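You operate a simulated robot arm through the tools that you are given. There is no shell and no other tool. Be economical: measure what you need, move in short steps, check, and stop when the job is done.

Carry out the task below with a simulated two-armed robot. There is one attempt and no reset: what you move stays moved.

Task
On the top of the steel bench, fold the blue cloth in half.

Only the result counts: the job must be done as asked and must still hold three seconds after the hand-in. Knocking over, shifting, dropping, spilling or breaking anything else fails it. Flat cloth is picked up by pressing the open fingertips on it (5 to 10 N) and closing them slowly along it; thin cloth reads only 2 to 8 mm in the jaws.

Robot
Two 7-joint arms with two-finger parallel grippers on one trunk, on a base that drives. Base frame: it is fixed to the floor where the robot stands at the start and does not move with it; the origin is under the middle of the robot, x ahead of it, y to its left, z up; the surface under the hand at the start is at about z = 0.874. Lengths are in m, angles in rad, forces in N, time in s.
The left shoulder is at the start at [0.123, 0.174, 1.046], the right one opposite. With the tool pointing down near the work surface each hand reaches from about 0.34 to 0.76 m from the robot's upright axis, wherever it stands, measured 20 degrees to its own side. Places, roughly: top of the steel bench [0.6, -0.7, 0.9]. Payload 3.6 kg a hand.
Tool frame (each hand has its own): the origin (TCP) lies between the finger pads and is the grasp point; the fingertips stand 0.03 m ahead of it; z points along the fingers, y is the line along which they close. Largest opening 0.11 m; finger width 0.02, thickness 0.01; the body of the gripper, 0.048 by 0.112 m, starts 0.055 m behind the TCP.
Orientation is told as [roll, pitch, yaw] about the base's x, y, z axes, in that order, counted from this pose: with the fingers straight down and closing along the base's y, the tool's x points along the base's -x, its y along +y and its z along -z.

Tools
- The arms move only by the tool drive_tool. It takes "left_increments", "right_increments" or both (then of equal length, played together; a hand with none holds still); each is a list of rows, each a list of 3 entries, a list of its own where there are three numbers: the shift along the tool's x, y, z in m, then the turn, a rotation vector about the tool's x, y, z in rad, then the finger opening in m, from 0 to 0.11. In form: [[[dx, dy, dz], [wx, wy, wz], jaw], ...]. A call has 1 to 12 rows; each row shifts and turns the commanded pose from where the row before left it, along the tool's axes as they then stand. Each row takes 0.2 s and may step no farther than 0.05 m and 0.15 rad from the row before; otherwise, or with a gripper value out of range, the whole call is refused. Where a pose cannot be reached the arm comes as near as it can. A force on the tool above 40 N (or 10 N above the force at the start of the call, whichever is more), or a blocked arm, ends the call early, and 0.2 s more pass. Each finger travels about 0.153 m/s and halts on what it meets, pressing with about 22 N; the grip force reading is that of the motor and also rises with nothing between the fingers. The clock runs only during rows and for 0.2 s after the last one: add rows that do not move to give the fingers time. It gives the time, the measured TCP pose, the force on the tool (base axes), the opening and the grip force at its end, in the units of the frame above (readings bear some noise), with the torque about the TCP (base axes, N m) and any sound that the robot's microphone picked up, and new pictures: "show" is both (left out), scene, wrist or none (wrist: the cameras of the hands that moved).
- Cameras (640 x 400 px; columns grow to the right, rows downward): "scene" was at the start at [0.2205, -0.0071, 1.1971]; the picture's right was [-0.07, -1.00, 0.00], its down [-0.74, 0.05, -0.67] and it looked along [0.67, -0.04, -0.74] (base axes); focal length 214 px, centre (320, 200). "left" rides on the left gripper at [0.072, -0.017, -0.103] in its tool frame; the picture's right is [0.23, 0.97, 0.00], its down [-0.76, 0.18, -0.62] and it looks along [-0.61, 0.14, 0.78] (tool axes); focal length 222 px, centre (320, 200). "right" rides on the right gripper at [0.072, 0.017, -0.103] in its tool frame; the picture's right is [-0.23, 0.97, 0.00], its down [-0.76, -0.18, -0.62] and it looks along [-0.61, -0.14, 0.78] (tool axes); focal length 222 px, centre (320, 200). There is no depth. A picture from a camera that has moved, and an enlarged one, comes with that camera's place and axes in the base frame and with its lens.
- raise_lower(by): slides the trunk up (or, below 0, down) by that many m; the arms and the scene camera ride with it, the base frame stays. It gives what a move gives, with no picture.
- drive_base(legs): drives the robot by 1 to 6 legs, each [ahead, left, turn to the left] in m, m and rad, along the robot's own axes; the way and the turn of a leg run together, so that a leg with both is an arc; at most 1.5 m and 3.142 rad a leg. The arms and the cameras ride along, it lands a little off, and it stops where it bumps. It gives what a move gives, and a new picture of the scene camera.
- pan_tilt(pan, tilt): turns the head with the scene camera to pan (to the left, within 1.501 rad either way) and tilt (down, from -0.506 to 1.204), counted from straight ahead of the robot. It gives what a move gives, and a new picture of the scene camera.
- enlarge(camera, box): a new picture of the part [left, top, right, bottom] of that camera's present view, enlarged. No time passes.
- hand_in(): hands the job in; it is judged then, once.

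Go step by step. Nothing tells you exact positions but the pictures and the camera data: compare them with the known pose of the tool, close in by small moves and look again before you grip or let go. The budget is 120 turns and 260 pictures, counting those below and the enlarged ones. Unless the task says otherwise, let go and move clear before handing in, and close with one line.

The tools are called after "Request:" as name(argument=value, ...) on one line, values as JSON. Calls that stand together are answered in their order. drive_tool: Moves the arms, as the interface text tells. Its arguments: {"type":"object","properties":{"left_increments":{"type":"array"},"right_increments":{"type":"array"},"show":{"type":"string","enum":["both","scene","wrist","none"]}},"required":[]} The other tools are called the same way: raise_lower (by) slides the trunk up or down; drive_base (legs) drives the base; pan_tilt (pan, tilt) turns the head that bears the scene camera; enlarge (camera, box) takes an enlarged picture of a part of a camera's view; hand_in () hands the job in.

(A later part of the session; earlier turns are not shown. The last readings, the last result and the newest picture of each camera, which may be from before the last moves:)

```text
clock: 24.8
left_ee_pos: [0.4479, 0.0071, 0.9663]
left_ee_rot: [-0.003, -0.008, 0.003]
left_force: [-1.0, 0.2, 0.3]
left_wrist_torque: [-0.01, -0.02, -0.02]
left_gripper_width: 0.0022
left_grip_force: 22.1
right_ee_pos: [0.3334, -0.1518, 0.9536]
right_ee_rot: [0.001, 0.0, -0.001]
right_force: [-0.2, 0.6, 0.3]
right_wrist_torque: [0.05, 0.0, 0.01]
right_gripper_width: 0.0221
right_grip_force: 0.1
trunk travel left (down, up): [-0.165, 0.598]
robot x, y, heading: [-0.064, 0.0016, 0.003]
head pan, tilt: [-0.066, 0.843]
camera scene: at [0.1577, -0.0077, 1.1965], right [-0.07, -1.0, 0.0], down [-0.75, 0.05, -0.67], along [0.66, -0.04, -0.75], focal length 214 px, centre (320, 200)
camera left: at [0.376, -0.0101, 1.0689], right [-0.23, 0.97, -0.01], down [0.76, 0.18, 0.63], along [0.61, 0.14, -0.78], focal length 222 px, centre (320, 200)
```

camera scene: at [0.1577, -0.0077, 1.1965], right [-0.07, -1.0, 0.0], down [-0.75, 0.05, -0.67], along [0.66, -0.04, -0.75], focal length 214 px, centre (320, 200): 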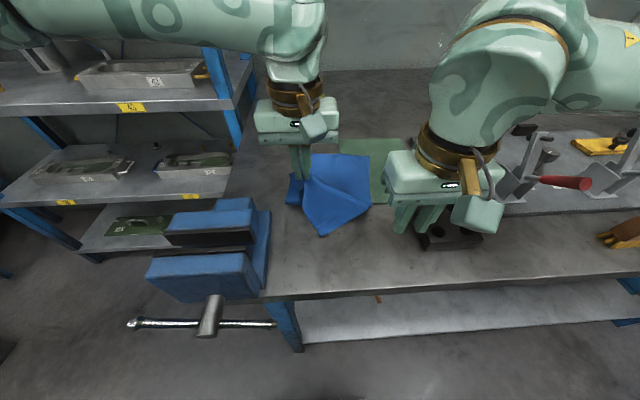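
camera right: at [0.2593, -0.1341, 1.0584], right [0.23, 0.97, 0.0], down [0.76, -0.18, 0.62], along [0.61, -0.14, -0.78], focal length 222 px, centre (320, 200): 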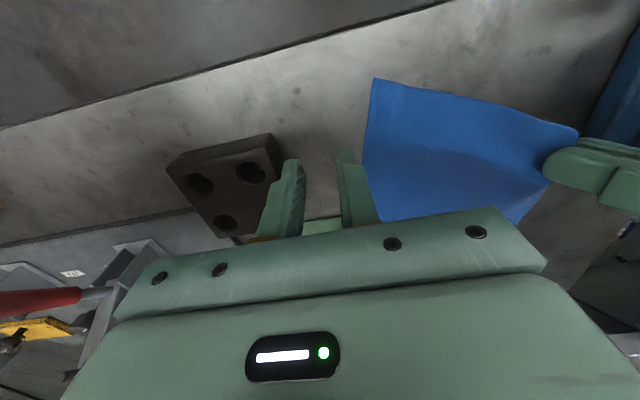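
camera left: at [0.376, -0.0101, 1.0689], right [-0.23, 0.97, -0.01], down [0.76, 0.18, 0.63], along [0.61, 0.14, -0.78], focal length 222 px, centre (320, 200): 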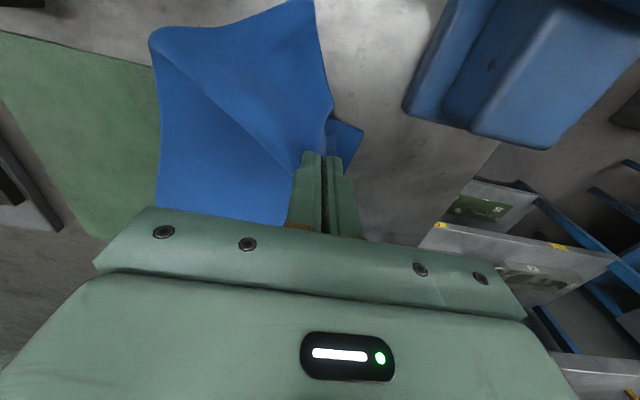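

The right near corner was drawn along, so I change to corner-by-corner: the left lays its corner on the far-left corner first, then the right hand brings the other. First a closer look.

Request:
enlarge(camera="scene", box=[240, 120, 440, 245])

```text
3.20 times, centred on (340, 182) of scene
camera zoom: at [0.1577, -0.0077, 1.1965], right [-0.07, -1.0, 0.0], down [-0.75, 0.05, -0.67], along [0.66, -0.04, -0.75], focal length 686 px, centre (256, 256)
```

zoom: 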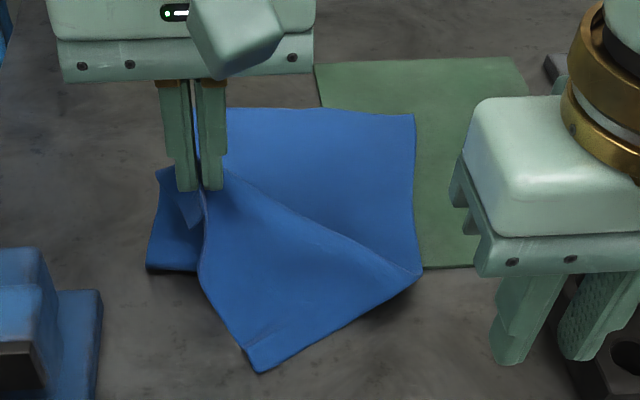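

The far corners now lie at about (0.60, 0.018) and (0.582, −0.158). I carry the left corner to above the far-left corner.

Request:
drive_tool(left_increments=[[[-0.03, 0, 0.0], [0, 0, 0], 0], [[-0.03, 0, 0.0], [0, 0, 0], 0], [[-0.03, 0, 0.0], [0, 0, 0], 0], [[-0.03, -0.003, 0.0], [0, 0, 0], 0], [[-0.02, -0.003, 0.005], [0, 0.1, 0], 0], [[0, 0, 0.005], [0, 0.1, 0], 0], [[0, 0, 0], [0, 0.1, 0], 0], [[0, 0, 0], [0, 0.1, 0], 0], [[0, 0, 0], [0, 0, 0], 0]])

```text
clock: 26.8
left_ee_pos: [0.5401, 0.0137, 0.9507]
left_ee_rot: [-0.009, 0.379, 0.001]
left_force: [-0.1, 1.1, 0.1]
left_wrist_torque: [-0.02, 0.01, 0.0]
left_gripper_width: 0.0025
left_grip_force: 22.0
left hand out of reach, approached as far as the arm can: row 5, 6, 7, 8
right_ee_pos: [0.3339, -0.151, 0.9533]
right_ee_rot: [0.001, 0.002, 0.001]
right_force: [-0.3, 0.6, -0.7]
right_wrist_torque: [-0.03, 0.05, -0.01]
right_gripper_width: 0.0219
right_grip_force: 0.0
trunk travel left (down, up): [-0.165, 0.598]
robot x, y, heading: [-0.0667, -0.0013, -0.001]
head pan, tilt: [-0.066, 0.843]
camera scene: at [0.1584, -0.0069, 1.1963], right [-0.07, -1.0, 0.0], down [-0.75, 0.05, -0.66], along [0.66, -0.04, -0.75], focal length 214 px, centre (320, 200)
camera left: at [0.5139, -0.0024, 1.0744], right [-0.22, 0.97, 0.08], down [0.94, 0.18, 0.29], along [0.27, 0.14, -0.95], focal length 222 px, centre (320, 200)
```

scene: 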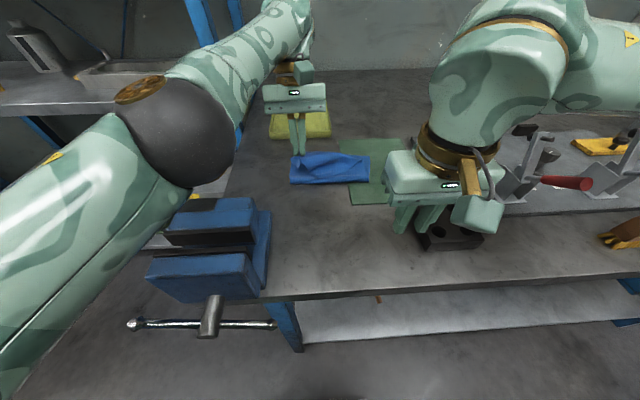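
left: 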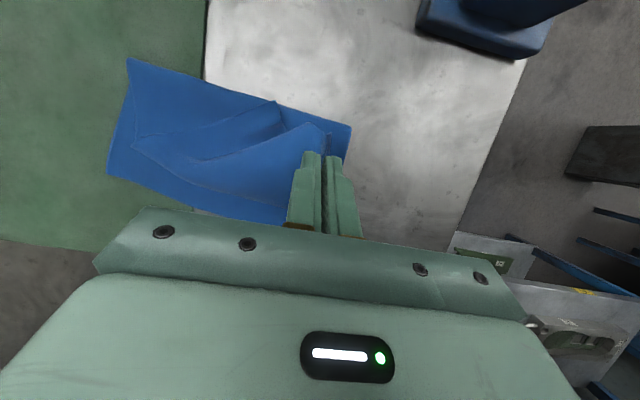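

The tilt worked and the cloth already lies roughly folded. I look closer.

Request:
enlarge(camera="scene", box=[260, 110, 400, 198])

Request:
enlarge(camera="left", box=[80, 30, 400, 230])

```text
4.55 times, centred on (330, 154) of scene
camera zoom: at [0.1584, -0.0069, 1.1963], right [-0.07, -1.0, 0.0], down [-0.75, 0.05, -0.66], along [0.66, -0.04, -0.75], focal length 975 px, centre (274, 409)
```

zoom: 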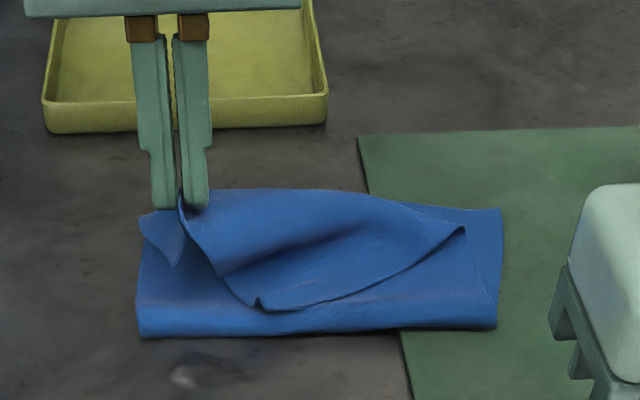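

```text
2.00 times, centred on (240, 130) of left
camera zoom: at [0.5139, -0.0024, 1.0744], right [-0.22, 0.97, 0.08], down [0.94, 0.18, 0.29], along [0.27, 0.14, -0.95], focal length 444 px, centre (480, 340)
```

zoom: 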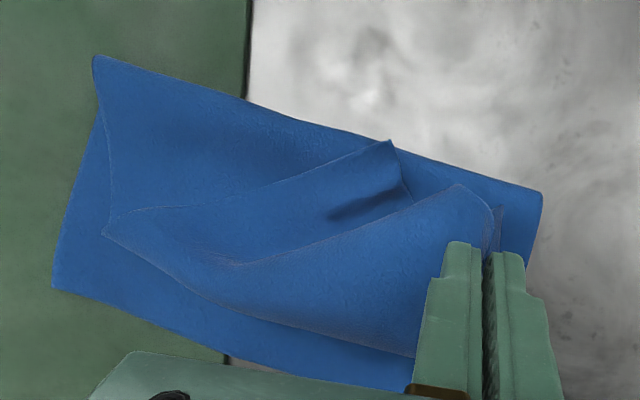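

The fold is right in kind, but the crease sits too far forward (x 0.49 instead of about 0.445). I take the left corner back up to a point above the wanted crease, so the lower half lays itself out again.

Request:
drive_tool(left_increments=[[[0.03, 0, -0.01], [0, 0, 0], 0], [[0.03, 0, -0.01], [0, 0, 0], 0], [[0.03, 0, -0.01], [0, 0, 0], 0], [[0.03, 0, -0.005], [0, 0, 0], 0], [[0, 0, 0], [0, 0, 0], 0]])

Request:
enlarge(camera="scene", box=[230, 100, 430, 225])

```text
clock: 28.0
left_ee_pos: [0.5273, -0.0148, 0.9581]
left_ee_rot: [-0.008, 0.386, 0.002]
left_force: [-0.2, 0.2, 0.7]
left_wrist_torque: [-0.03, -0.01, 0.0]
left_gripper_width: 0.0024
left_grip_force: 22.1
left hand out of reach, approached as far as the arm can: row 1, 2, 3, 4
right_ee_pos: [0.3333, -0.1512, 0.9531]
right_ee_rot: [0.001, 0.0, 0.0]
right_force: [-0.4, -0.6, 0.7]
right_wrist_torque: [-0.01, 0.0, 0.0]
right_gripper_width: 0.0217
right_grip_force: 0.1
trunk travel left (down, up): [-0.165, 0.598]
robot x, y, heading: [-0.0634, 0.0026, -0.0]
head pan, tilt: [-0.066, 0.843]
camera scene: at [0.1579, -0.0079, 1.1964], right [-0.07, -1.0, 0.0], down [-0.75, 0.05, -0.66], along [0.66, -0.04, -0.75], focal length 214 px, centre (320, 200)
camera left: at [0.4998, -0.0302, 1.0817], right [-0.21, 0.97, 0.08], down [0.94, 0.18, 0.29], along [0.27, 0.14, -0.95], focal length 222 px, centre (320, 200)
```

scene: 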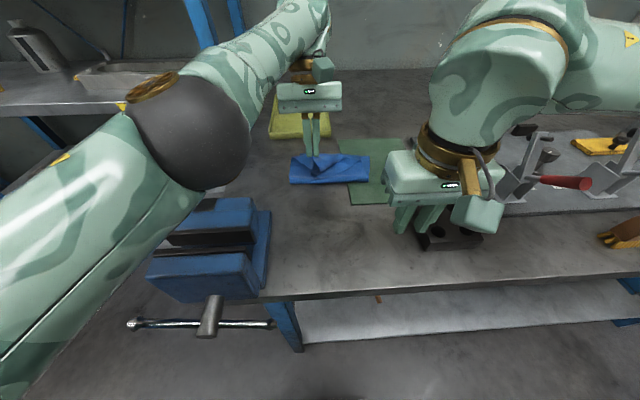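
left: 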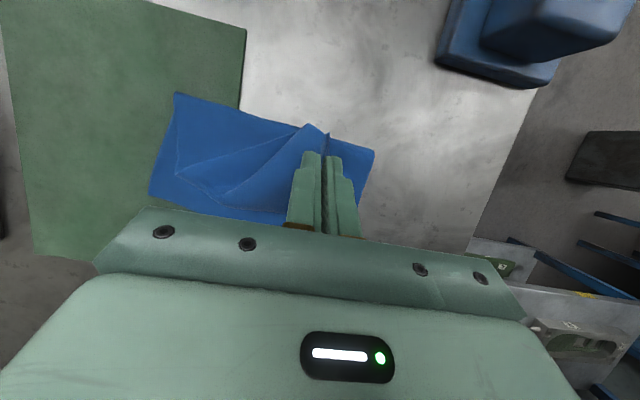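

```text
3.20 times, centred on (330, 162) of scene
camera zoom: at [0.1579, -0.0079, 1.1964], right [-0.07, -1.0, 0.0], down [-0.75, 0.05, -0.66], along [0.66, -0.04, -0.75], focal length 686 px, centre (288, 320)
```

zoom: 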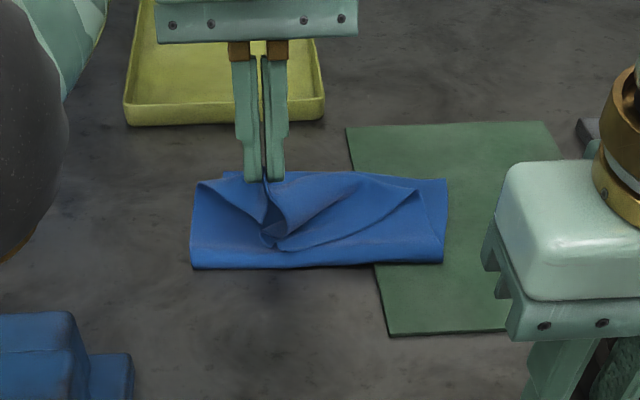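

The tilted posture limits the left arm, so I turn the hand upright again in place before moving.

Request:
drive_tool(left_increments=[[[0, 0, -0.005], [0, -0.1, 0], 0], [[0, 0, -0.005], [0, -0.1, 0], 0], [[0, 0, -0.005], [0, -0.1, 0], 0], [[0, 0, -0.005], [0, -0.1, 0], 0], [[0, 0, 0], [0, 0, 0], 0]])

```text
clock: 29.2
left_ee_pos: [0.5887, -0.0095, 0.9987]
left_ee_rot: [-0.003, -0.008, 0.001]
left_force: [-0.4, 0.4, -0.4]
left_wrist_torque: [-0.04, 0.0, -0.01]
left_gripper_width: 0.0022
left_grip_force: 22.0
left hand out of reach, approached as far as the arm can: row 1, 2, 3, 4
right_ee_pos: [0.3336, -0.1517, 0.9533]
right_ee_rot: [-0.001, 0.002, 0.0]
right_force: [0.1, 0.4, -0.1]
right_wrist_torque: [0.01, 0.0, -0.02]
right_gripper_width: 0.0218
right_grip_force: 0.1
trunk travel left (down, up): [-0.165, 0.598]
robot x, y, heading: [-0.065, 0.0028, -0.001]
head pan, tilt: [-0.066, 0.843]
camera scene: at [0.158, -0.0078, 1.1964], right [-0.07, -1.0, 0.0], down [-0.75, 0.05, -0.66], along [0.66, -0.04, -0.75], focal length 214 px, centre (320, 200)
camera left: at [0.5172, -0.0266, 1.1014], right [-0.23, 0.97, -0.01], down [0.76, 0.18, 0.63], along [0.61, 0.14, -0.78], focal length 222 px, centre (320, 200)
```

scene: 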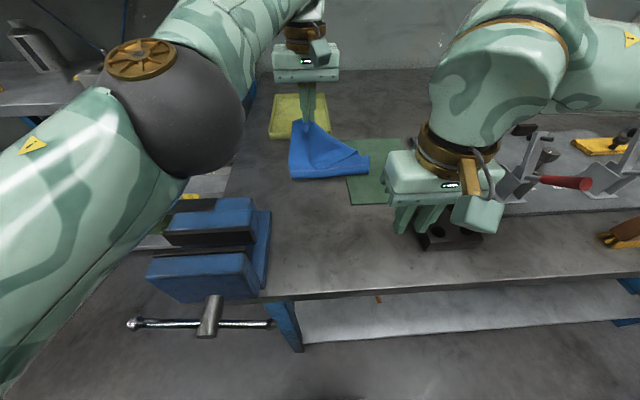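
left: 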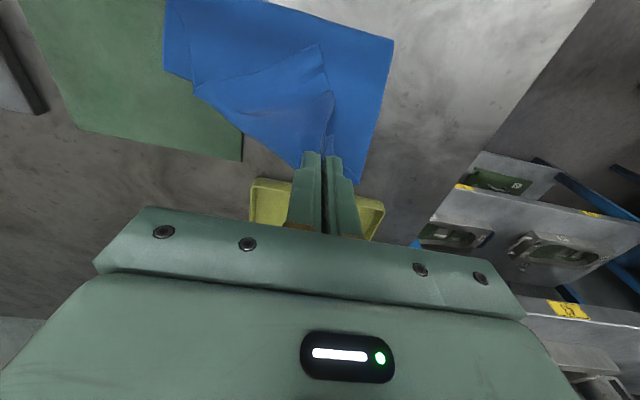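

Upright again. Now I take the left corner back to above the wanted crease.

Request:
drive_tool(left_increments=[[[0.035, 0.007, 0.0], [0, 0, 0], 0], [[0.035, 0.007, 0], [0, 0, 0], 0], [[0.035, 0.007, 0], [0, 0, 0], 0], [[0.035, 0.007, 0], [0, 0, 0], 0], [[0, 0, 0], [0, 0, 0], 0]])

Request:
enlarge(camera="scene", box=[230, 100, 430, 225])

```text
clock: 30.4
left_ee_pos: [0.5761, -0.0092, 1.0368]
left_ee_rot: [-0.004, -0.007, 0.004]
left_force: [-0.8, 1.0, -0.2]
left_wrist_torque: [0.01, 0.02, -0.01]
left_gripper_width: 0.0021
left_grip_force: 22.0
left hand out of reach, approached as far as the arm can: row 1, 2, 3, 4
right_ee_pos: [0.3331, -0.1518, 0.9544]
right_ee_rot: [0.0, 0.001, 0.0]
right_force: [-0.7, -0.2, -0.8]
right_wrist_torque: [0.01, 0.01, 0.0]
right_gripper_width: 0.0219
right_grip_force: 0.0
trunk travel left (down, up): [-0.165, 0.598]
robot x, y, heading: [-0.0698, 0.0025, -0.001]
head pan, tilt: [-0.066, 0.843]
camera scene: at [0.1582, -0.0078, 1.1964], right [-0.07, -1.0, 0.0], down [-0.75, 0.05, -0.66], along [0.66, -0.04, -0.75], focal length 214 px, centre (320, 200)
camera left: at [0.5053, -0.0266, 1.1399], right [-0.23, 0.97, -0.01], down [0.76, 0.18, 0.63], along [0.61, 0.14, -0.78], focal length 222 px, centre (320, 200)
```

scene: 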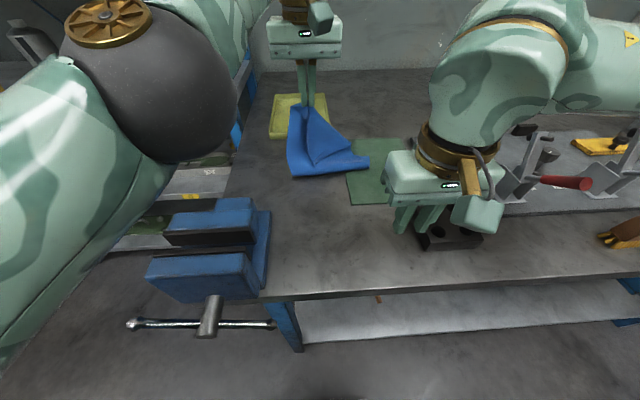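
left: 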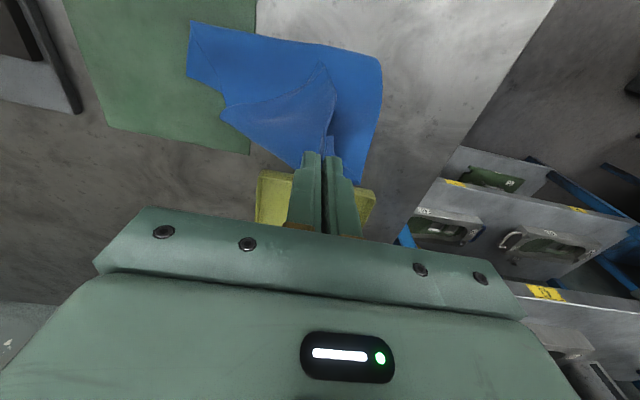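

```text
3.20 times, centred on (330, 162) of scene
camera zoom: at [0.1582, -0.0078, 1.1964], right [-0.07, -1.0, 0.0], down [-0.75, 0.05, -0.66], along [0.66, -0.04, -0.75], focal length 686 px, centre (288, 320)
```

zoom: 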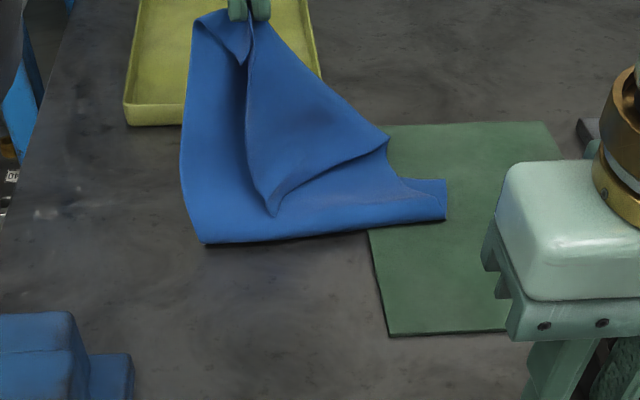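

The left arm is stuck in an awkward branch. I hold for a moment to see whether it converges.

Request:
drive_tool(left_increments=[[[0, 0, 0.0], [0, 0, 0], 0], [[0, 0, 0], [0, 0, 0], 0], [[0, 0, 0], [0, 0, 0], 0]], show="none")

```text
clock: 31.2
left_ee_pos: [0.5771, -0.0096, 1.0356]
left_ee_rot: [-0.004, -0.008, 0.004]
left_force: [-0.8, 0.1, -0.3]
left_wrist_torque: [0.0, -0.02, -0.02]
left_gripper_width: 0.002
left_grip_force: 21.7
right_ee_pos: [0.3334, -0.1506, 0.9529]
right_ee_rot: [0.0, 0.003, 0.0]
right_force: [0.3, -1.0, -0.5]
right_wrist_torque: [0.0, 0.03, 0.02]
right_gripper_width: 0.022
right_grip_force: 0.0
trunk travel left (down, up): [-0.165, 0.598]
robot x, y, heading: [-0.0663, 0.0009, -0.001]
head pan, tilt: [-0.066, 0.843]
```

Request:
drive_tool(left_increments=[[[0.0, 0, 0.02], [0, 0, 0], 0], [[0.0, 0, 0.02], [0, 0, 0], 0], [[0, 0, 0], [0, 0, 0], 0]], show="scene")

```text
clock: 32.0
left_ee_pos: [0.5867, -0.0099, 1.0012]
left_ee_rot: [-0.004, -0.006, 0.002]
left_force: [0.0, 0.3, -1.5]
left_wrist_torque: [0.01, 0.06, 0.02]
left_gripper_width: 0.0022
left_grip_force: 21.6
left hand out of reach, approached as far as the arm can: row 1, 2
right_ee_pos: [0.3346, -0.1506, 0.9532]
right_ee_rot: [0.001, 0.001, 0.001]
right_force: [0.5, -0.5, -0.6]
right_wrist_torque: [0.0, 0.01, 0.0]
right_gripper_width: 0.0217
right_grip_force: 0.1
trunk travel left (down, up): [-0.165, 0.598]
robot x, y, heading: [-0.0658, -0.0008, -0.006]
head pan, tilt: [-0.066, 0.843]
camera scene: at [0.1578, -0.0078, 1.1965], right [-0.07, -1.0, 0.0], down [-0.75, 0.05, -0.67], along [0.66, -0.04, -0.75], focal length 214 px, centre (320, 200)
```

scene: 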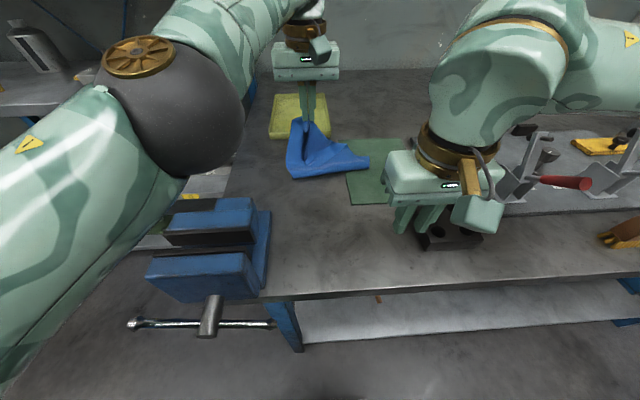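

Request:
drive_tool(left_increments=[[[-0.035, -0.005, 0.008], [0, 0, 0], 0], [[-0.035, -0.005, 0.008], [0, 0, 0], 0], [[-0.035, -0.005, 0.008], [0, 0, 0], 0], [[-0.035, -0.005, 0.008], [0, 0, 0], 0], [[0, 0, 0], [0, 0, 0], 0]], show="scene")

```text
clock: 33.2
left_ee_pos: [0.6034, 0.0035, 0.9689]
left_ee_rot: [-0.002, -0.007, 0.005]
left_force: [0.8, -0.9, 0.8]
left_wrist_torque: [-0.02, 0.03, 0.04]
left_gripper_width: 0.0021
left_grip_force: 21.9
left hand out of reach, approached as far as the arm can: row 1, 2, 3, 4
right_ee_pos: [0.3342, -0.1509, 0.9537]
right_ee_rot: [0.0, 0.002, 0.0]
right_force: [0.5, 0.1, -0.4]
right_wrist_torque: [0.0, 0.0, -0.01]
right_gripper_width: 0.0219
right_grip_force: 0.1
trunk travel left (down, up): [-0.165, 0.598]
robot x, y, heading: [-0.0642, 0.0009, -0.0]
head pan, tilt: [-0.066, 0.843]
camera scene: at [0.1581, -0.0077, 1.1964], right [-0.07, -1.0, 0.0], down [-0.75, 0.05, -0.66], along [0.66, -0.04, -0.75], focal length 214 px, centre (320, 200)
```

scene: 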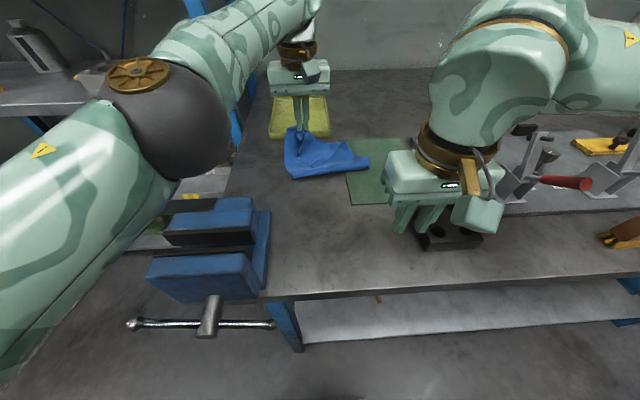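

Request:
drive_tool(left_increments=[[[-0.035, 0, 0.005], [0, 0, 0], 0], [[-0.035, 0, 0.005], [0, 0, 0], 0], [[-0.035, 0, 0.005], [0, 0, 0], 0], [[0, 0, 0], [0, 0, 0], 0]], show="scene")

```text
clock: 34.2
left_ee_pos: [0.6063, 0.0115, 0.9739]
left_ee_rot: [-0.003, -0.008, 0.005]
left_force: [0.5, -0.3, -0.4]
left_wrist_torque: [0.0, 0.01, 0.01]
left_gripper_width: 0.0023
left_grip_force: 21.8
left hand out of reach, approached as far as the arm can: row 1, 2, 3
right_ee_pos: [0.3347, -0.1515, 0.9539]
right_ee_rot: [0.0, 0.001, 0.001]
right_force: [-0.5, 0.2, -0.3]
right_wrist_torque: [0.0, 0.01, 0.03]
right_gripper_width: 0.0218
right_grip_force: 0.1
trunk travel left (down, up): [-0.165, 0.598]
robot x, y, heading: [-0.0672, 0.0005, 0.002]
head pan, tilt: [-0.066, 0.843]
camera scene: at [0.1579, -0.0083, 1.1964], right [-0.07, -1.0, 0.0], down [-0.75, 0.05, -0.67], along [0.66, -0.04, -0.75], focal length 214 px, centre (320, 200)
```

scene: 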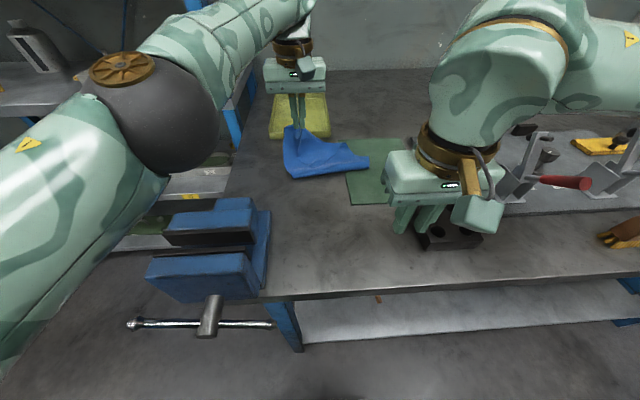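

The left arm is near a joint limit, but it stands close to the far-left corner, so I lower the corner there to release it and free the arm.

Request:
drive_tool(left_increments=[[[0, 0, 0.02], [0, 0, 0], 0], [[0, 0, 0.02], [0, 0, 0], 0], [[0, 0, 0.02], [0, 0, 0], 0], [[0, 0, 0], [0, 0, 0], 0]], show="scene")

Request:
enlarge(camera="scene", box=[230, 100, 430, 225])

```text
clock: 35.2
left_ee_pos: [0.6116, 0.0065, 0.9153]
left_ee_rot: [-0.004, -0.005, 0.003]
left_force: [0.5, -0.7, -1.0]
left_wrist_torque: [-0.01, -0.01, 0.05]
left_gripper_width: 0.0024
left_grip_force: 22.5
left hand out of reach, approached as far as the arm can: row 1, 2, 3
right_ee_pos: [0.3331, -0.1517, 0.954]
right_ee_rot: [0.001, 0.0, -0.001]
right_force: [0.6, 0.1, 0.0]
right_wrist_torque: [-0.01, -0.01, 0.0]
right_gripper_width: 0.0218
right_grip_force: 0.1
trunk travel left (down, up): [-0.165, 0.598]
robot x, y, heading: [-0.0669, 0.0001, 0.003]
head pan, tilt: [-0.066, 0.843]
camera scene: at [0.1578, -0.0078, 1.1965], right [-0.07, -1.0, 0.0], down [-0.75, 0.05, -0.67], along [0.66, -0.04, -0.75], focal length 214 px, centre (320, 200)
```

scene: 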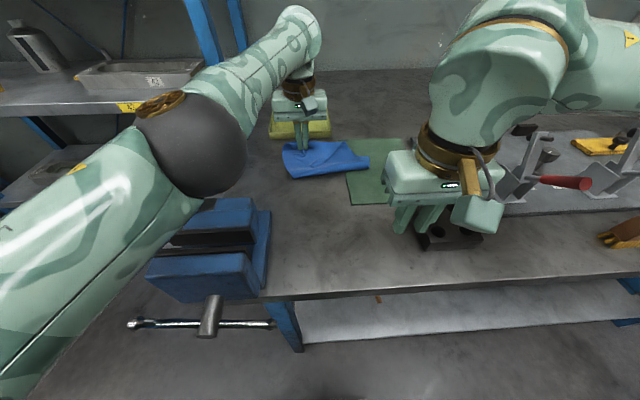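

```text
3.20 times, centred on (330, 162) of scene
camera zoom: at [0.1578, -0.0078, 1.1965], right [-0.07, -1.0, 0.0], down [-0.75, 0.05, -0.67], along [0.66, -0.04, -0.75], focal length 686 px, centre (288, 320)
```

zoom: 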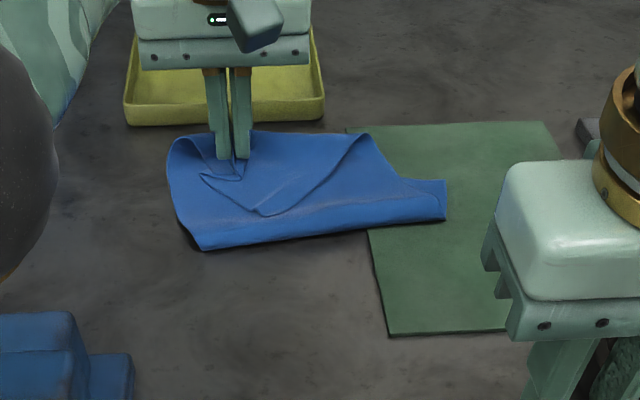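

I open the left jaw gently and lift clear.

Request:
drive_tool(left_increments=[[[0, 0, 0.004], [0, 0, 0], 0.005], [[0, 0, 0], [0, 0, 0], 0.015], [[0, 0, 0], [0, 0, 0], 0.02], [[0, 0, -0.015], [0, 0, 0], 0.02], [[0, 0, -0.03], [0, 0, 0], 0.02], [[0, 0, -0.03], [0, 0, 0], 0.02], [[0, 0, 0], [0, 0, 0], 0.02]], show="scene")

Request:
enlarge(camera="scene", box=[230, 100, 430, 225])

```text
clock: 36.8
left_ee_pos: [0.6093, 0.0195, 0.9743]
left_ee_rot: [-0.004, -0.012, 0.003]
left_force: [-0.8, 1.3, 0.8]
left_wrist_torque: [-0.01, -0.01, 0.01]
left_gripper_width: 0.0202
left_grip_force: 0.0
left hand out of reach, approached as far as the arm can: row 5, 6
right_ee_pos: [0.3334, -0.1511, 0.9534]
right_ee_rot: [0.0, 0.002, 0.0]
right_force: [0.3, -0.4, 0.0]
right_wrist_torque: [0.0, 0.03, 0.0]
right_gripper_width: 0.0218
right_grip_force: 0.1
trunk travel left (down, up): [-0.165, 0.598]
robot x, y, heading: [-0.0658, 0.0018, 0.001]
head pan, tilt: [-0.066, 0.843]
camera scene: at [0.1579, -0.0078, 1.1964], right [-0.07, -1.0, 0.0], down [-0.75, 0.05, -0.67], along [0.66, -0.04, -0.75], focal length 214 px, centre (320, 200)
```

scene: 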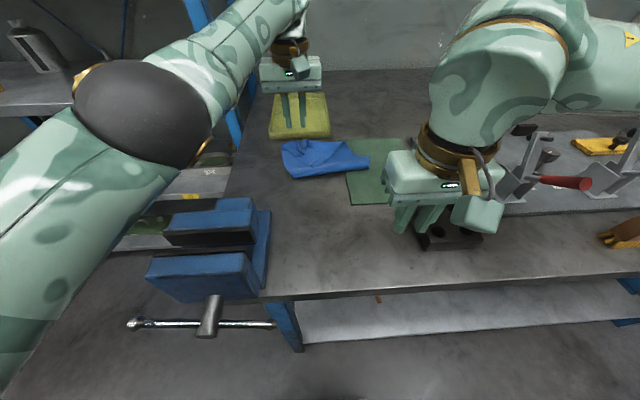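

```text
3.20 times, centred on (330, 162) of scene
camera zoom: at [0.1579, -0.0078, 1.1964], right [-0.07, -1.0, 0.0], down [-0.75, 0.05, -0.67], along [0.66, -0.04, -0.75], focal length 686 px, centre (288, 320)
```

zoom: 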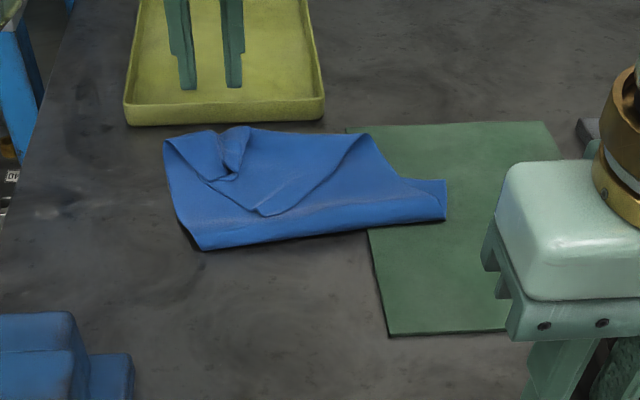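

Released cleanly. I now move the left hand aside, back toward its starting posture.

Request:
drive_tool(left_increments=[[[0, 0.04, -0.01], [0, 0, 0], 0.02], [[0, 0.04, -0.01], [0, 0, 0], 0.02], [[0.02, 0.04, -0.01], [0, 0, 0], 0.02], [[0.03, 0.035, -0.01], [0, 0, 0], 0.02], [[0.03, 0.03, -0.01], [0, 0, 0], 0.02], [[0, 0, 0], [0, 0, 0], 0.02]], show="scene")

```text
clock: 38.2
left_ee_pos: [0.5306, 0.2066, 1.0201]
left_ee_rot: [-0.006, -0.005, 0.003]
left_force: [0.0, 0.3, 0.8]
left_wrist_torque: [-0.02, 0.02, -0.01]
left_gripper_width: 0.0201
left_grip_force: 0.0
right_ee_pos: [0.3348, -0.1512, 0.9534]
right_ee_rot: [0.0, 0.002, 0.0]
right_force: [-0.7, -0.2, -0.3]
right_wrist_torque: [-0.03, -0.01, 0.0]
right_gripper_width: 0.0219
right_grip_force: 0.1
trunk travel left (down, up): [-0.165, 0.598]
robot x, y, heading: [-0.0646, -0.0009, -0.003]
head pan, tilt: [-0.066, 0.843]
camera scene: at [0.1584, -0.0081, 1.1962], right [-0.07, -1.0, 0.0], down [-0.75, 0.05, -0.66], along [0.66, -0.04, -0.75], focal length 214 px, centre (320, 200)
```

scene: 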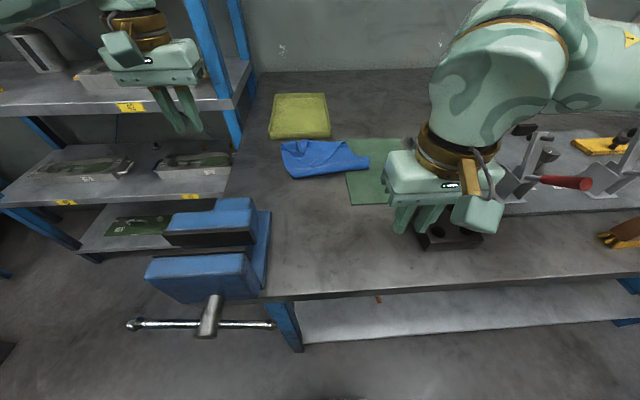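

The left arm is free again. The near-right corner lies tucked on top at about (0.55, −0.02); I bring the right hand over it to unfold that side.

Request:
drive_tool(right_increments=[[[-0.038, 0.01, -0.005], [0, 0, 0], 0.025], [[-0.038, 0.02, -0.005], [0, 0, 0], 0.025], [[-0.038, 0.024, 0], [0, 0, 0], 0.025], [[-0.038, 0.024, 0], [0, 0, 0], 0.025], [[-0.038, 0.024, 0], [0, 0, 0], 0.025], [[-0.038, 0.02, 0], [0, 0, 0], 0.025], [[0, 0, 0], [0, 0, 0], 0.025]])

Request:
enlarge(camera="scene", box=[230, 100, 430, 225])

Request:
enlarge(camera="right", box=[200, 30, 520, 230])

```text
clock: 39.8
left_ee_pos: [0.529, 0.2052, 1.02]
left_ee_rot: [-0.004, -0.01, 0.004]
left_force: [0.4, -1.0, -0.4]
left_wrist_torque: [-0.02, -0.01, -0.03]
left_gripper_width: 0.0198
left_grip_force: 0.1
right_ee_pos: [0.5628, -0.0308, 0.9608]
right_ee_rot: [0.001, 0.001, -0.001]
right_force: [-0.2, 0.2, -0.1]
right_wrist_torque: [0.01, 0.02, 0.01]
right_gripper_width: 0.0253
right_grip_force: 0.1
trunk travel left (down, up): [-0.165, 0.598]
robot x, y, heading: [-0.0662, -0.0012, -0.004]
head pan, tilt: [-0.066, 0.843]
camera scene: at [0.1577, -0.008, 1.1965], right [-0.07, -1.0, 0.0], down [-0.75, 0.05, -0.67], along [0.66, -0.04, -0.75], focal length 214 px, centre (320, 200)
camera right: at [0.4905, -0.0137, 1.065], right [0.23, 0.97, 0.0], down [0.76, -0.18, 0.62], along [0.61, -0.14, -0.78], focal length 222 px, centre (320, 200)
```

scene: 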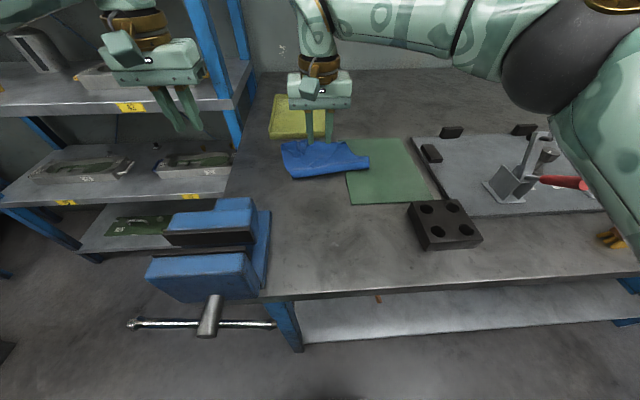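
right: 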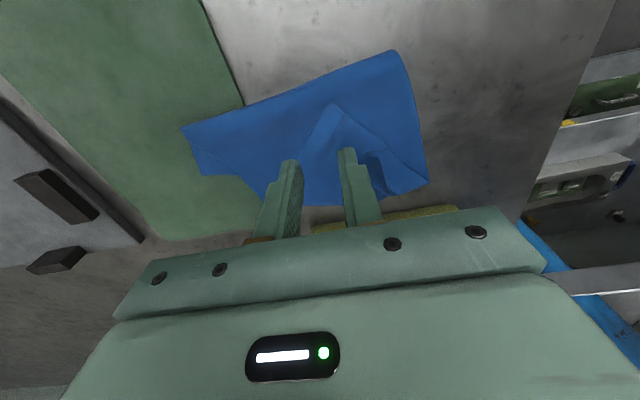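

```text
3.20 times, centred on (330, 162) of scene
camera zoom: at [0.1577, -0.008, 1.1965], right [-0.07, -1.0, 0.0], down [-0.75, 0.05, -0.67], along [0.66, -0.04, -0.75], focal length 686 px, centre (288, 320)
```

zoom: 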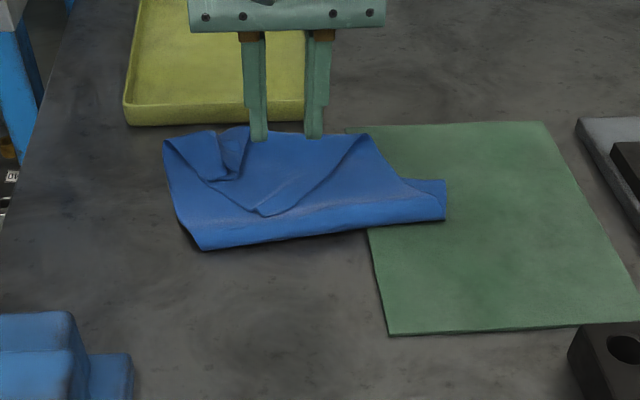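

```text
2.00 times, centred on (360, 130) of right
camera zoom: at [0.4905, -0.0137, 1.065], right [0.23, 0.97, 0.0], down [0.76, -0.18, 0.62], along [0.61, -0.14, -0.78], focal length 444 px, centre (240, 340)
```

zoom: 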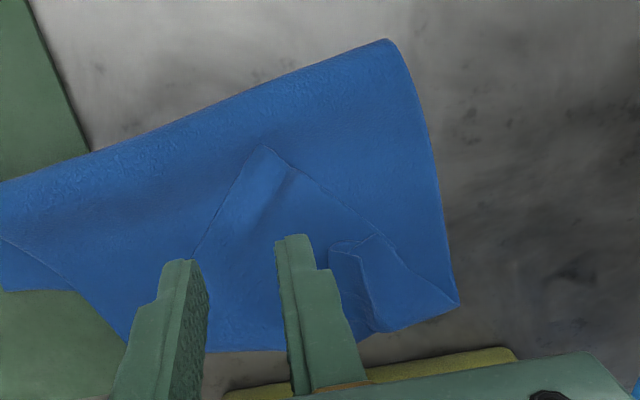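

The corner tip is at (0.542, −0.015) on top. I move the right hand over it and descend.

Request:
drive_tool(right_increments=[[[0.003, 0.006, 0.02], [0, 0, 0], 0.022], [[0.003, 0.006, 0.02], [0, 0, 0], 0.022], [[0, 0, 0.011], [0, 0, 0], 0.022], [[0, 0, 0.002], [0, 0, 0], 0.022], [[0, 0, 0], [0, 0, 0], 0.022]], show="none")

Request:
drive_tool(right_increments=[[[0, 0, 0.001], [0, 0, 0], 0.022], [[0, 0, 0], [0, 0, 0], 0.022], [[0, 0, 0], [0, 0, 0], 0.022]], show="wrist")

```text
clock: 41.0
left_ee_pos: [0.5307, 0.2059, 1.0203]
left_ee_rot: [-0.003, -0.007, 0.003]
left_force: [-0.1, 0.0, 0.6]
left_wrist_torque: [0.02, -0.01, -0.01]
left_gripper_width: 0.0201
left_grip_force: 0.0
right_ee_pos: [0.556, -0.0174, 0.9099]
right_ee_rot: [0.001, 0.0, -0.001]
right_force: [-0.4, -0.1, -0.3]
right_wrist_torque: [0.0, -0.01, -0.01]
right_gripper_width: 0.0218
right_grip_force: 0.0
trunk travel left (down, up): [-0.165, 0.598]
robot x, y, heading: [-0.0652, -0.0005, 0.002]
head pan, tilt: [-0.066, 0.843]
```

```text
clock: 41.8
left_ee_pos: [0.529, 0.2051, 1.019]
left_ee_rot: [-0.004, -0.007, 0.004]
left_force: [0.7, 0.5, -0.4]
left_wrist_torque: [-0.01, -0.02, 0.0]
left_gripper_width: 0.02
left_grip_force: 0.1
right_ee_pos: [0.5554, -0.0163, 0.9093]
right_ee_rot: [0.001, 0.003, -0.001]
right_force: [0.0, 0.4, -0.2]
right_wrist_torque: [0.0, 0.01, -0.02]
right_gripper_width: 0.022
right_grip_force: 0.0
trunk travel left (down, up): [-0.165, 0.598]
robot x, y, heading: [-0.0671, 0.0014, 0.0]
head pan, tilt: [-0.066, 0.843]
camera right: at [0.4829, 0.0007, 1.0128], right [0.23, 0.97, 0.0], down [0.76, -0.18, 0.62], along [0.61, -0.14, -0.78], focal length 222 px, centre (320, 200)
```

right: 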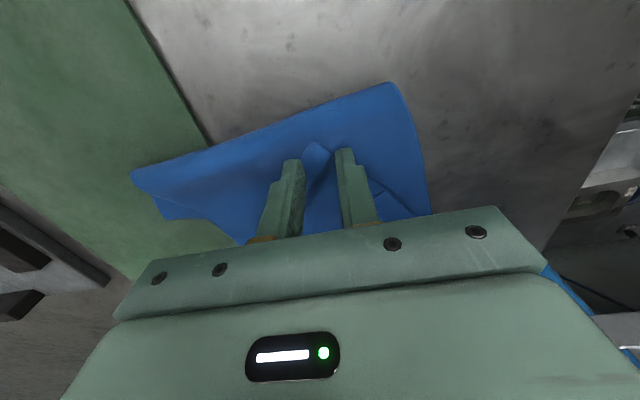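

The corner stands nicely between the fingers; I continue down to light contact.

Request:
drive_tool(right_increments=[[[0, 0, 0.002], [0, 0, 0], 0.022], [[0, 0, 0.001], [0, 0, 0], 0.022], [[0, 0, 0], [0, 0, 0], 0.022]], show="none")

Request:
drive_tool(right_increments=[[[0, 0, 0.001], [0, 0, 0], 0.022], [[0, 0, 0], [0, 0, 0], 0.022], [[0, 0, 0], [0, 0, 0], 0.022]], show="none")

```text
clock: 42.6
left_ee_pos: [0.5298, 0.2059, 1.0191]
left_ee_rot: [-0.004, -0.006, 0.004]
left_force: [0.2, -1.1, 0.4]
left_wrist_torque: [-0.01, 0.0, 0.0]
left_gripper_width: 0.0201
left_grip_force: 0.1
right_ee_pos: [0.5563, -0.0161, 0.9059]
right_ee_rot: [-0.001, 0.002, 0.0]
right_force: [0.0, -0.3, -0.2]
right_wrist_torque: [0.0, 0.01, 0.02]
right_gripper_width: 0.0218
right_grip_force: 0.0
trunk travel left (down, up): [-0.165, 0.598]
robot x, y, heading: [-0.07, 0.0017, 0.001]
head pan, tilt: [-0.066, 0.843]
```

```text
clock: 43.4
left_ee_pos: [0.5303, 0.2049, 1.0196]
left_ee_rot: [-0.004, -0.007, 0.003]
left_force: [0.3, -0.3, 0.6]
left_wrist_torque: [0.0, 0.0, 0.03]
left_gripper_width: 0.0198
left_grip_force: 0.0
right_ee_pos: [0.5562, -0.0164, 0.9065]
right_ee_rot: [-0.001, 0.001, 0.0]
right_force: [0.4, 0.7, 0.0]
right_wrist_torque: [0.0, -0.01, -0.02]
right_gripper_width: 0.0221
right_grip_force: 0.1
trunk travel left (down, up): [-0.165, 0.598]
robot x, y, heading: [-0.0668, -0.0011, 0.0]
head pan, tilt: [-0.066, 0.843]
```

Request:
drive_tool(right_increments=[[[0, 0, 0.001], [0, 0, 0], 0.022], [[0, 0, 0], [0, 0, 0], 0.022], [[0, 0, 0], [0, 0, 0], 0.022]], show="none")

Request:
drive_tool(right_increments=[[[0, 0, 0.0008], [0, 0, 0], 0.022], [[0, 0, 0], [0, 0, 0], 0.022], [[0, 0, 0], [0, 0, 0], 0.022]], show="none")

```text
clock: 44.2
left_ee_pos: [0.5303, 0.2048, 1.0192]
left_ee_rot: [-0.003, -0.007, 0.005]
left_force: [0.3, 0.2, 0.6]
left_wrist_torque: [-0.01, -0.03, 0.0]
left_gripper_width: 0.0201
left_grip_force: 0.1
right_ee_pos: [0.5556, -0.0168, 0.9036]
right_ee_rot: [-0.001, 0.003, 0.0]
right_force: [-0.1, -0.5, -0.4]
right_wrist_torque: [0.03, 0.0, 0.01]
right_gripper_width: 0.022
right_grip_force: 0.1
trunk travel left (down, up): [-0.165, 0.598]
robot x, y, heading: [-0.0673, -0.0021, 0.006]
head pan, tilt: [-0.066, 0.843]
```

```text
clock: 45.0
left_ee_pos: [0.5292, 0.2063, 1.019]
left_ee_rot: [-0.003, -0.006, 0.004]
left_force: [-0.6, 0.0, -0.3]
left_wrist_torque: [0.01, -0.01, 0.01]
left_gripper_width: 0.0202
left_grip_force: 0.0
right_ee_pos: [0.5549, -0.0164, 0.9051]
right_ee_rot: [0.0, 0.0, -0.001]
right_force: [-0.1, 0.5, 0.2]
right_wrist_torque: [-0.03, -0.02, -0.03]
right_gripper_width: 0.0221
right_grip_force: 0.0
trunk travel left (down, up): [-0.165, 0.598]
robot x, y, heading: [-0.0687, -0.0024, 0.0]
head pan, tilt: [-0.066, 0.843]
```

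Request:
drive_tool(right_increments=[[[0, 0, 0.0008], [0, 0, 0], 0.022], [[0, 0, 0], [0, 0, 0], 0.022], [[0, 0, 0], [0, 0, 0], 0.022]], show="none")

Request:
drive_tool(right_increments=[[[0, 0, 0.0005], [0, 0, 0], 0.022], [[0, 0, 0], [0, 0, 0], 0.022], [[0, 0, 0], [0, 0, 0], 0.022]], show="none")

```text
clock: 45.8
left_ee_pos: [0.5303, 0.2056, 1.019]
left_ee_rot: [-0.002, -0.008, 0.004]
left_force: [0.0, -0.8, -0.6]
left_wrist_torque: [0.0, -0.03, -0.06]
left_gripper_width: 0.02
left_grip_force: 0.0
right_ee_pos: [0.5558, -0.0157, 0.9039]
right_ee_rot: [-0.001, 0.0, -0.002]
right_force: [-0.8, 0.0, 2.4]
right_wrist_torque: [-0.01, 0.01, -0.02]
right_gripper_width: 0.0221
right_grip_force: 0.1
trunk travel left (down, up): [-0.165, 0.598]
robot x, y, heading: [-0.0677, -0.0029, -0.002]
head pan, tilt: [-0.066, 0.843]
```

```text
clock: 46.6
left_ee_pos: [0.5287, 0.2071, 1.0192]
left_ee_rot: [-0.003, -0.009, 0.004]
left_force: [-0.4, 0.2, -1.0]
left_wrist_torque: [0.0, 0.02, 0.02]
left_gripper_width: 0.02
left_grip_force: 0.0
right_ee_pos: [0.5553, -0.0172, 0.9023]
right_ee_rot: [0.0, -0.001, 0.001]
right_force: [0.9, 0.2, 5.9]
right_wrist_torque: [-0.02, -0.03, 0.02]
right_gripper_width: 0.0218
right_grip_force: 0.0
trunk travel left (down, up): [-0.165, 0.598]
robot x, y, heading: [-0.0674, 0.0027, -0.003]
head pan, tilt: [-0.066, 0.843]
```

Contact is 6 N; I close slowly and then lift a little to see what is held.

Request:
drive_tool(right_increments=[[[0, 0, 0.0001], [0, 0, 0], 0.018], [[0, 0, 0], [0, 0, 0], 0.015], [[0, 0, 0], [0, 0, 0], 0.012], [[0, 0, 0], [0, 0, 0], 0.009], [[0, 0, 0], [0, 0, 0], 0.006], [[0, 0, 0], [0, 0, 0], 0.003], [[0, 0, 0], [0, 0, 0], 0.0], [[0, 0, 0], [0, 0, 0], 0.0], [[0, 0, 0], [0, 0, 0], 0.0]], show="none")

Request:
drive_tool(right_increments=[[[0, 0, -0.02], [0, 0, 0], 0], [[0, 0, -0.02], [0, 0, 0], 0], [[0, 0, -0.02], [0, 0, 0], 0], [[0, 0, 0], [0, 0, 0], 0]])

```text
clock: 48.6
left_ee_pos: [0.53, 0.2054, 1.0202]
left_ee_rot: [-0.005, -0.01, 0.003]
left_force: [0.0, 0.2, -0.4]
left_wrist_torque: [0.01, 0.04, 0.0]
left_gripper_width: 0.0201
left_grip_force: 0.1
right_ee_pos: [0.5551, -0.0169, 0.9027]
right_ee_rot: [-0.001, -0.001, 0.0]
right_force: [1.0, 0.5, 9.0]
right_wrist_torque: [-0.01, -0.06, -0.01]
right_gripper_width: 0.0031
right_grip_force: 21.5
trunk travel left (down, up): [-0.165, 0.598]
robot x, y, heading: [-0.0631, 0.0022, 0.002]
head pan, tilt: [-0.066, 0.843]
```

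```text
clock: 49.6
left_ee_pos: [0.5311, 0.2069, 1.0193]
left_ee_rot: [-0.002, -0.007, 0.004]
left_force: [0.2, -0.5, 0.1]
left_wrist_torque: [0.04, -0.02, -0.03]
left_gripper_width: 0.02
left_grip_force: 0.0
right_ee_pos: [0.5585, -0.0171, 0.9621]
right_ee_rot: [0.001, 0.001, 0.001]
right_force: [-0.1, 0.4, 1.0]
right_wrist_torque: [-0.01, -0.01, -0.03]
right_gripper_width: 0.0032
right_grip_force: 22.1
trunk travel left (down, up): [-0.165, 0.598]
robot x, y, heading: [-0.0685, -0.0023, 0.002]
head pan, tilt: [-0.066, 0.843]
camera scene: at [0.1582, -0.0076, 1.1963], right [-0.07, -1.0, 0.0], down [-0.75, 0.05, -0.66], along [0.66, -0.04, -0.75], focal length 214 px, centre (320, 200)
camera right: at [0.4849, 0.0004, 1.0658], right [0.23, 0.97, 0.0], down [0.76, -0.18, 0.62], along [0.61, -0.14, -0.78], focal length 222 px, centre (320, 200)
```

scene: 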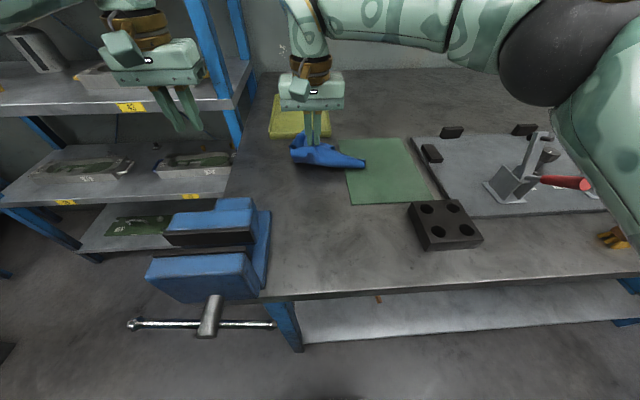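
right: 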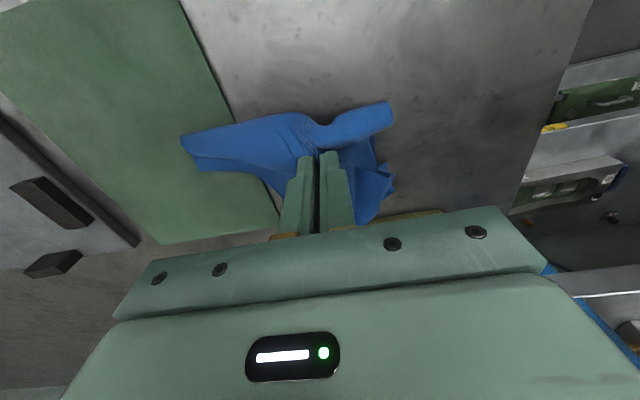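

Request:
enlarge(camera="scene", box=[260, 90, 400, 178])

Request:
enlarge(camera="right", box=[160, 80, 440, 255])

```text
4.55 times, centred on (330, 134) of scene
camera zoom: at [0.1582, -0.0076, 1.1963], right [-0.07, -1.0, 0.0], down [-0.75, 0.05, -0.66], along [0.66, -0.04, -0.75], focal length 975 px, centre (274, 500)
```

zoom: 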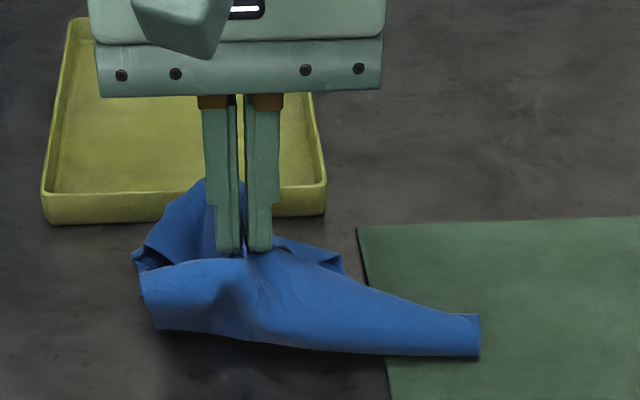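

```text
2.29 times, centred on (300, 168) of right
camera zoom: at [0.4849, 0.0004, 1.0658], right [0.23, 0.97, 0.0], down [0.76, -0.18, 0.62], along [0.61, -0.14, -0.78], focal length 508 px, centre (366, 274)
```

zoom: 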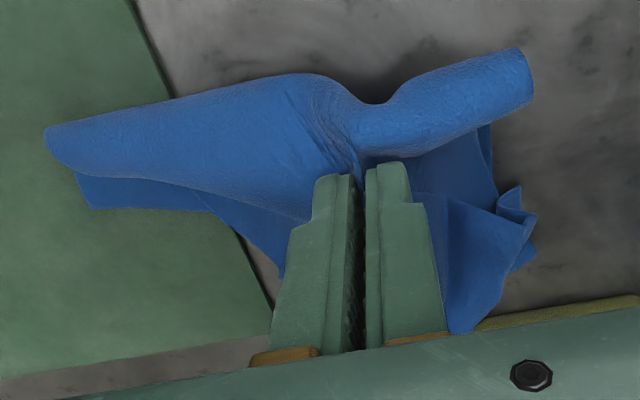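

The grip took two layers near the crease. I set it down and release; the crumpled near-left tail stands up and will be easier to take with the left hand.

Request:
drive_tool(right_increments=[[[0.02, 0, 0.015], [0, 0, 0], 0], [[0.025, 0, 0.015], [0, 0, 0], 0], [[0.025, 0, 0.014], [0, 0, 0], 0], [[0.02, 0, 0.006], [0, 0, 0], 0], [[0, 0, 0], [0, 0, 0], 0.01], [[0, 0, 0], [0, 0, 0], 0.03], [[0, 0, -0.02], [0, 0, 0], 0.03], [[0, 0, -0.04], [0, 0, 0], 0.03], [[0.02, -0.04, -0.01], [0, 0, 0], 0.03], [[0.02, -0.04, 0], [0, 0, 0], 0.03], [[0.02, -0.04, 0], [0, 0, 0], 0.03], [[0, -0.03, 0], [0, 0, 0], 0.03]], show="scene")

Request:
enlarge(camera="scene", box=[240, 100, 400, 200])

```text
clock: 52.2
left_ee_pos: [0.53, 0.2063, 1.0189]
left_ee_rot: [-0.004, -0.006, 0.004]
left_force: [-0.3, 0.5, -0.1]
left_wrist_torque: [0.01, -0.01, 0.0]
left_gripper_width: 0.02
left_grip_force: 0.0
right_ee_pos: [0.4049, -0.1697, 0.9834]
right_ee_rot: [-0.001, 0.003, 0.001]
right_force: [-0.2, -0.3, 0.1]
right_wrist_torque: [-0.02, 0.0, -0.03]
right_gripper_width: 0.0301
right_grip_force: 0.1
trunk travel left (down, up): [-0.165, 0.598]
robot x, y, heading: [-0.0631, -0.0018, 0.001]
head pan, tilt: [-0.066, 0.843]
camera scene: at [0.158, -0.0079, 1.1964], right [-0.07, -1.0, 0.0], down [-0.75, 0.05, -0.66], along [0.66, -0.04, -0.75], focal length 214 px, centre (320, 200)
```

scene: 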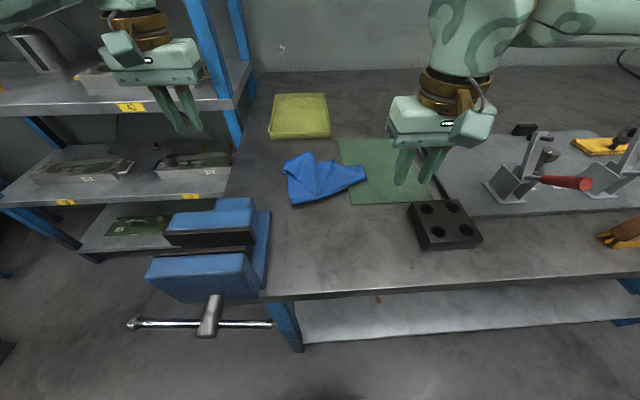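

```text
4.00 times, centred on (320, 150) of scene
camera zoom: at [0.158, -0.0079, 1.1964], right [-0.07, -1.0, 0.0], down [-0.75, 0.05, -0.66], along [0.66, -0.04, -0.75], focal length 858 px, centre (320, 400)
```

zoom: 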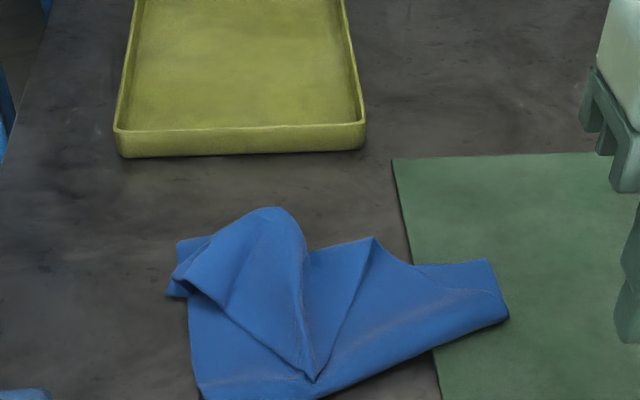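

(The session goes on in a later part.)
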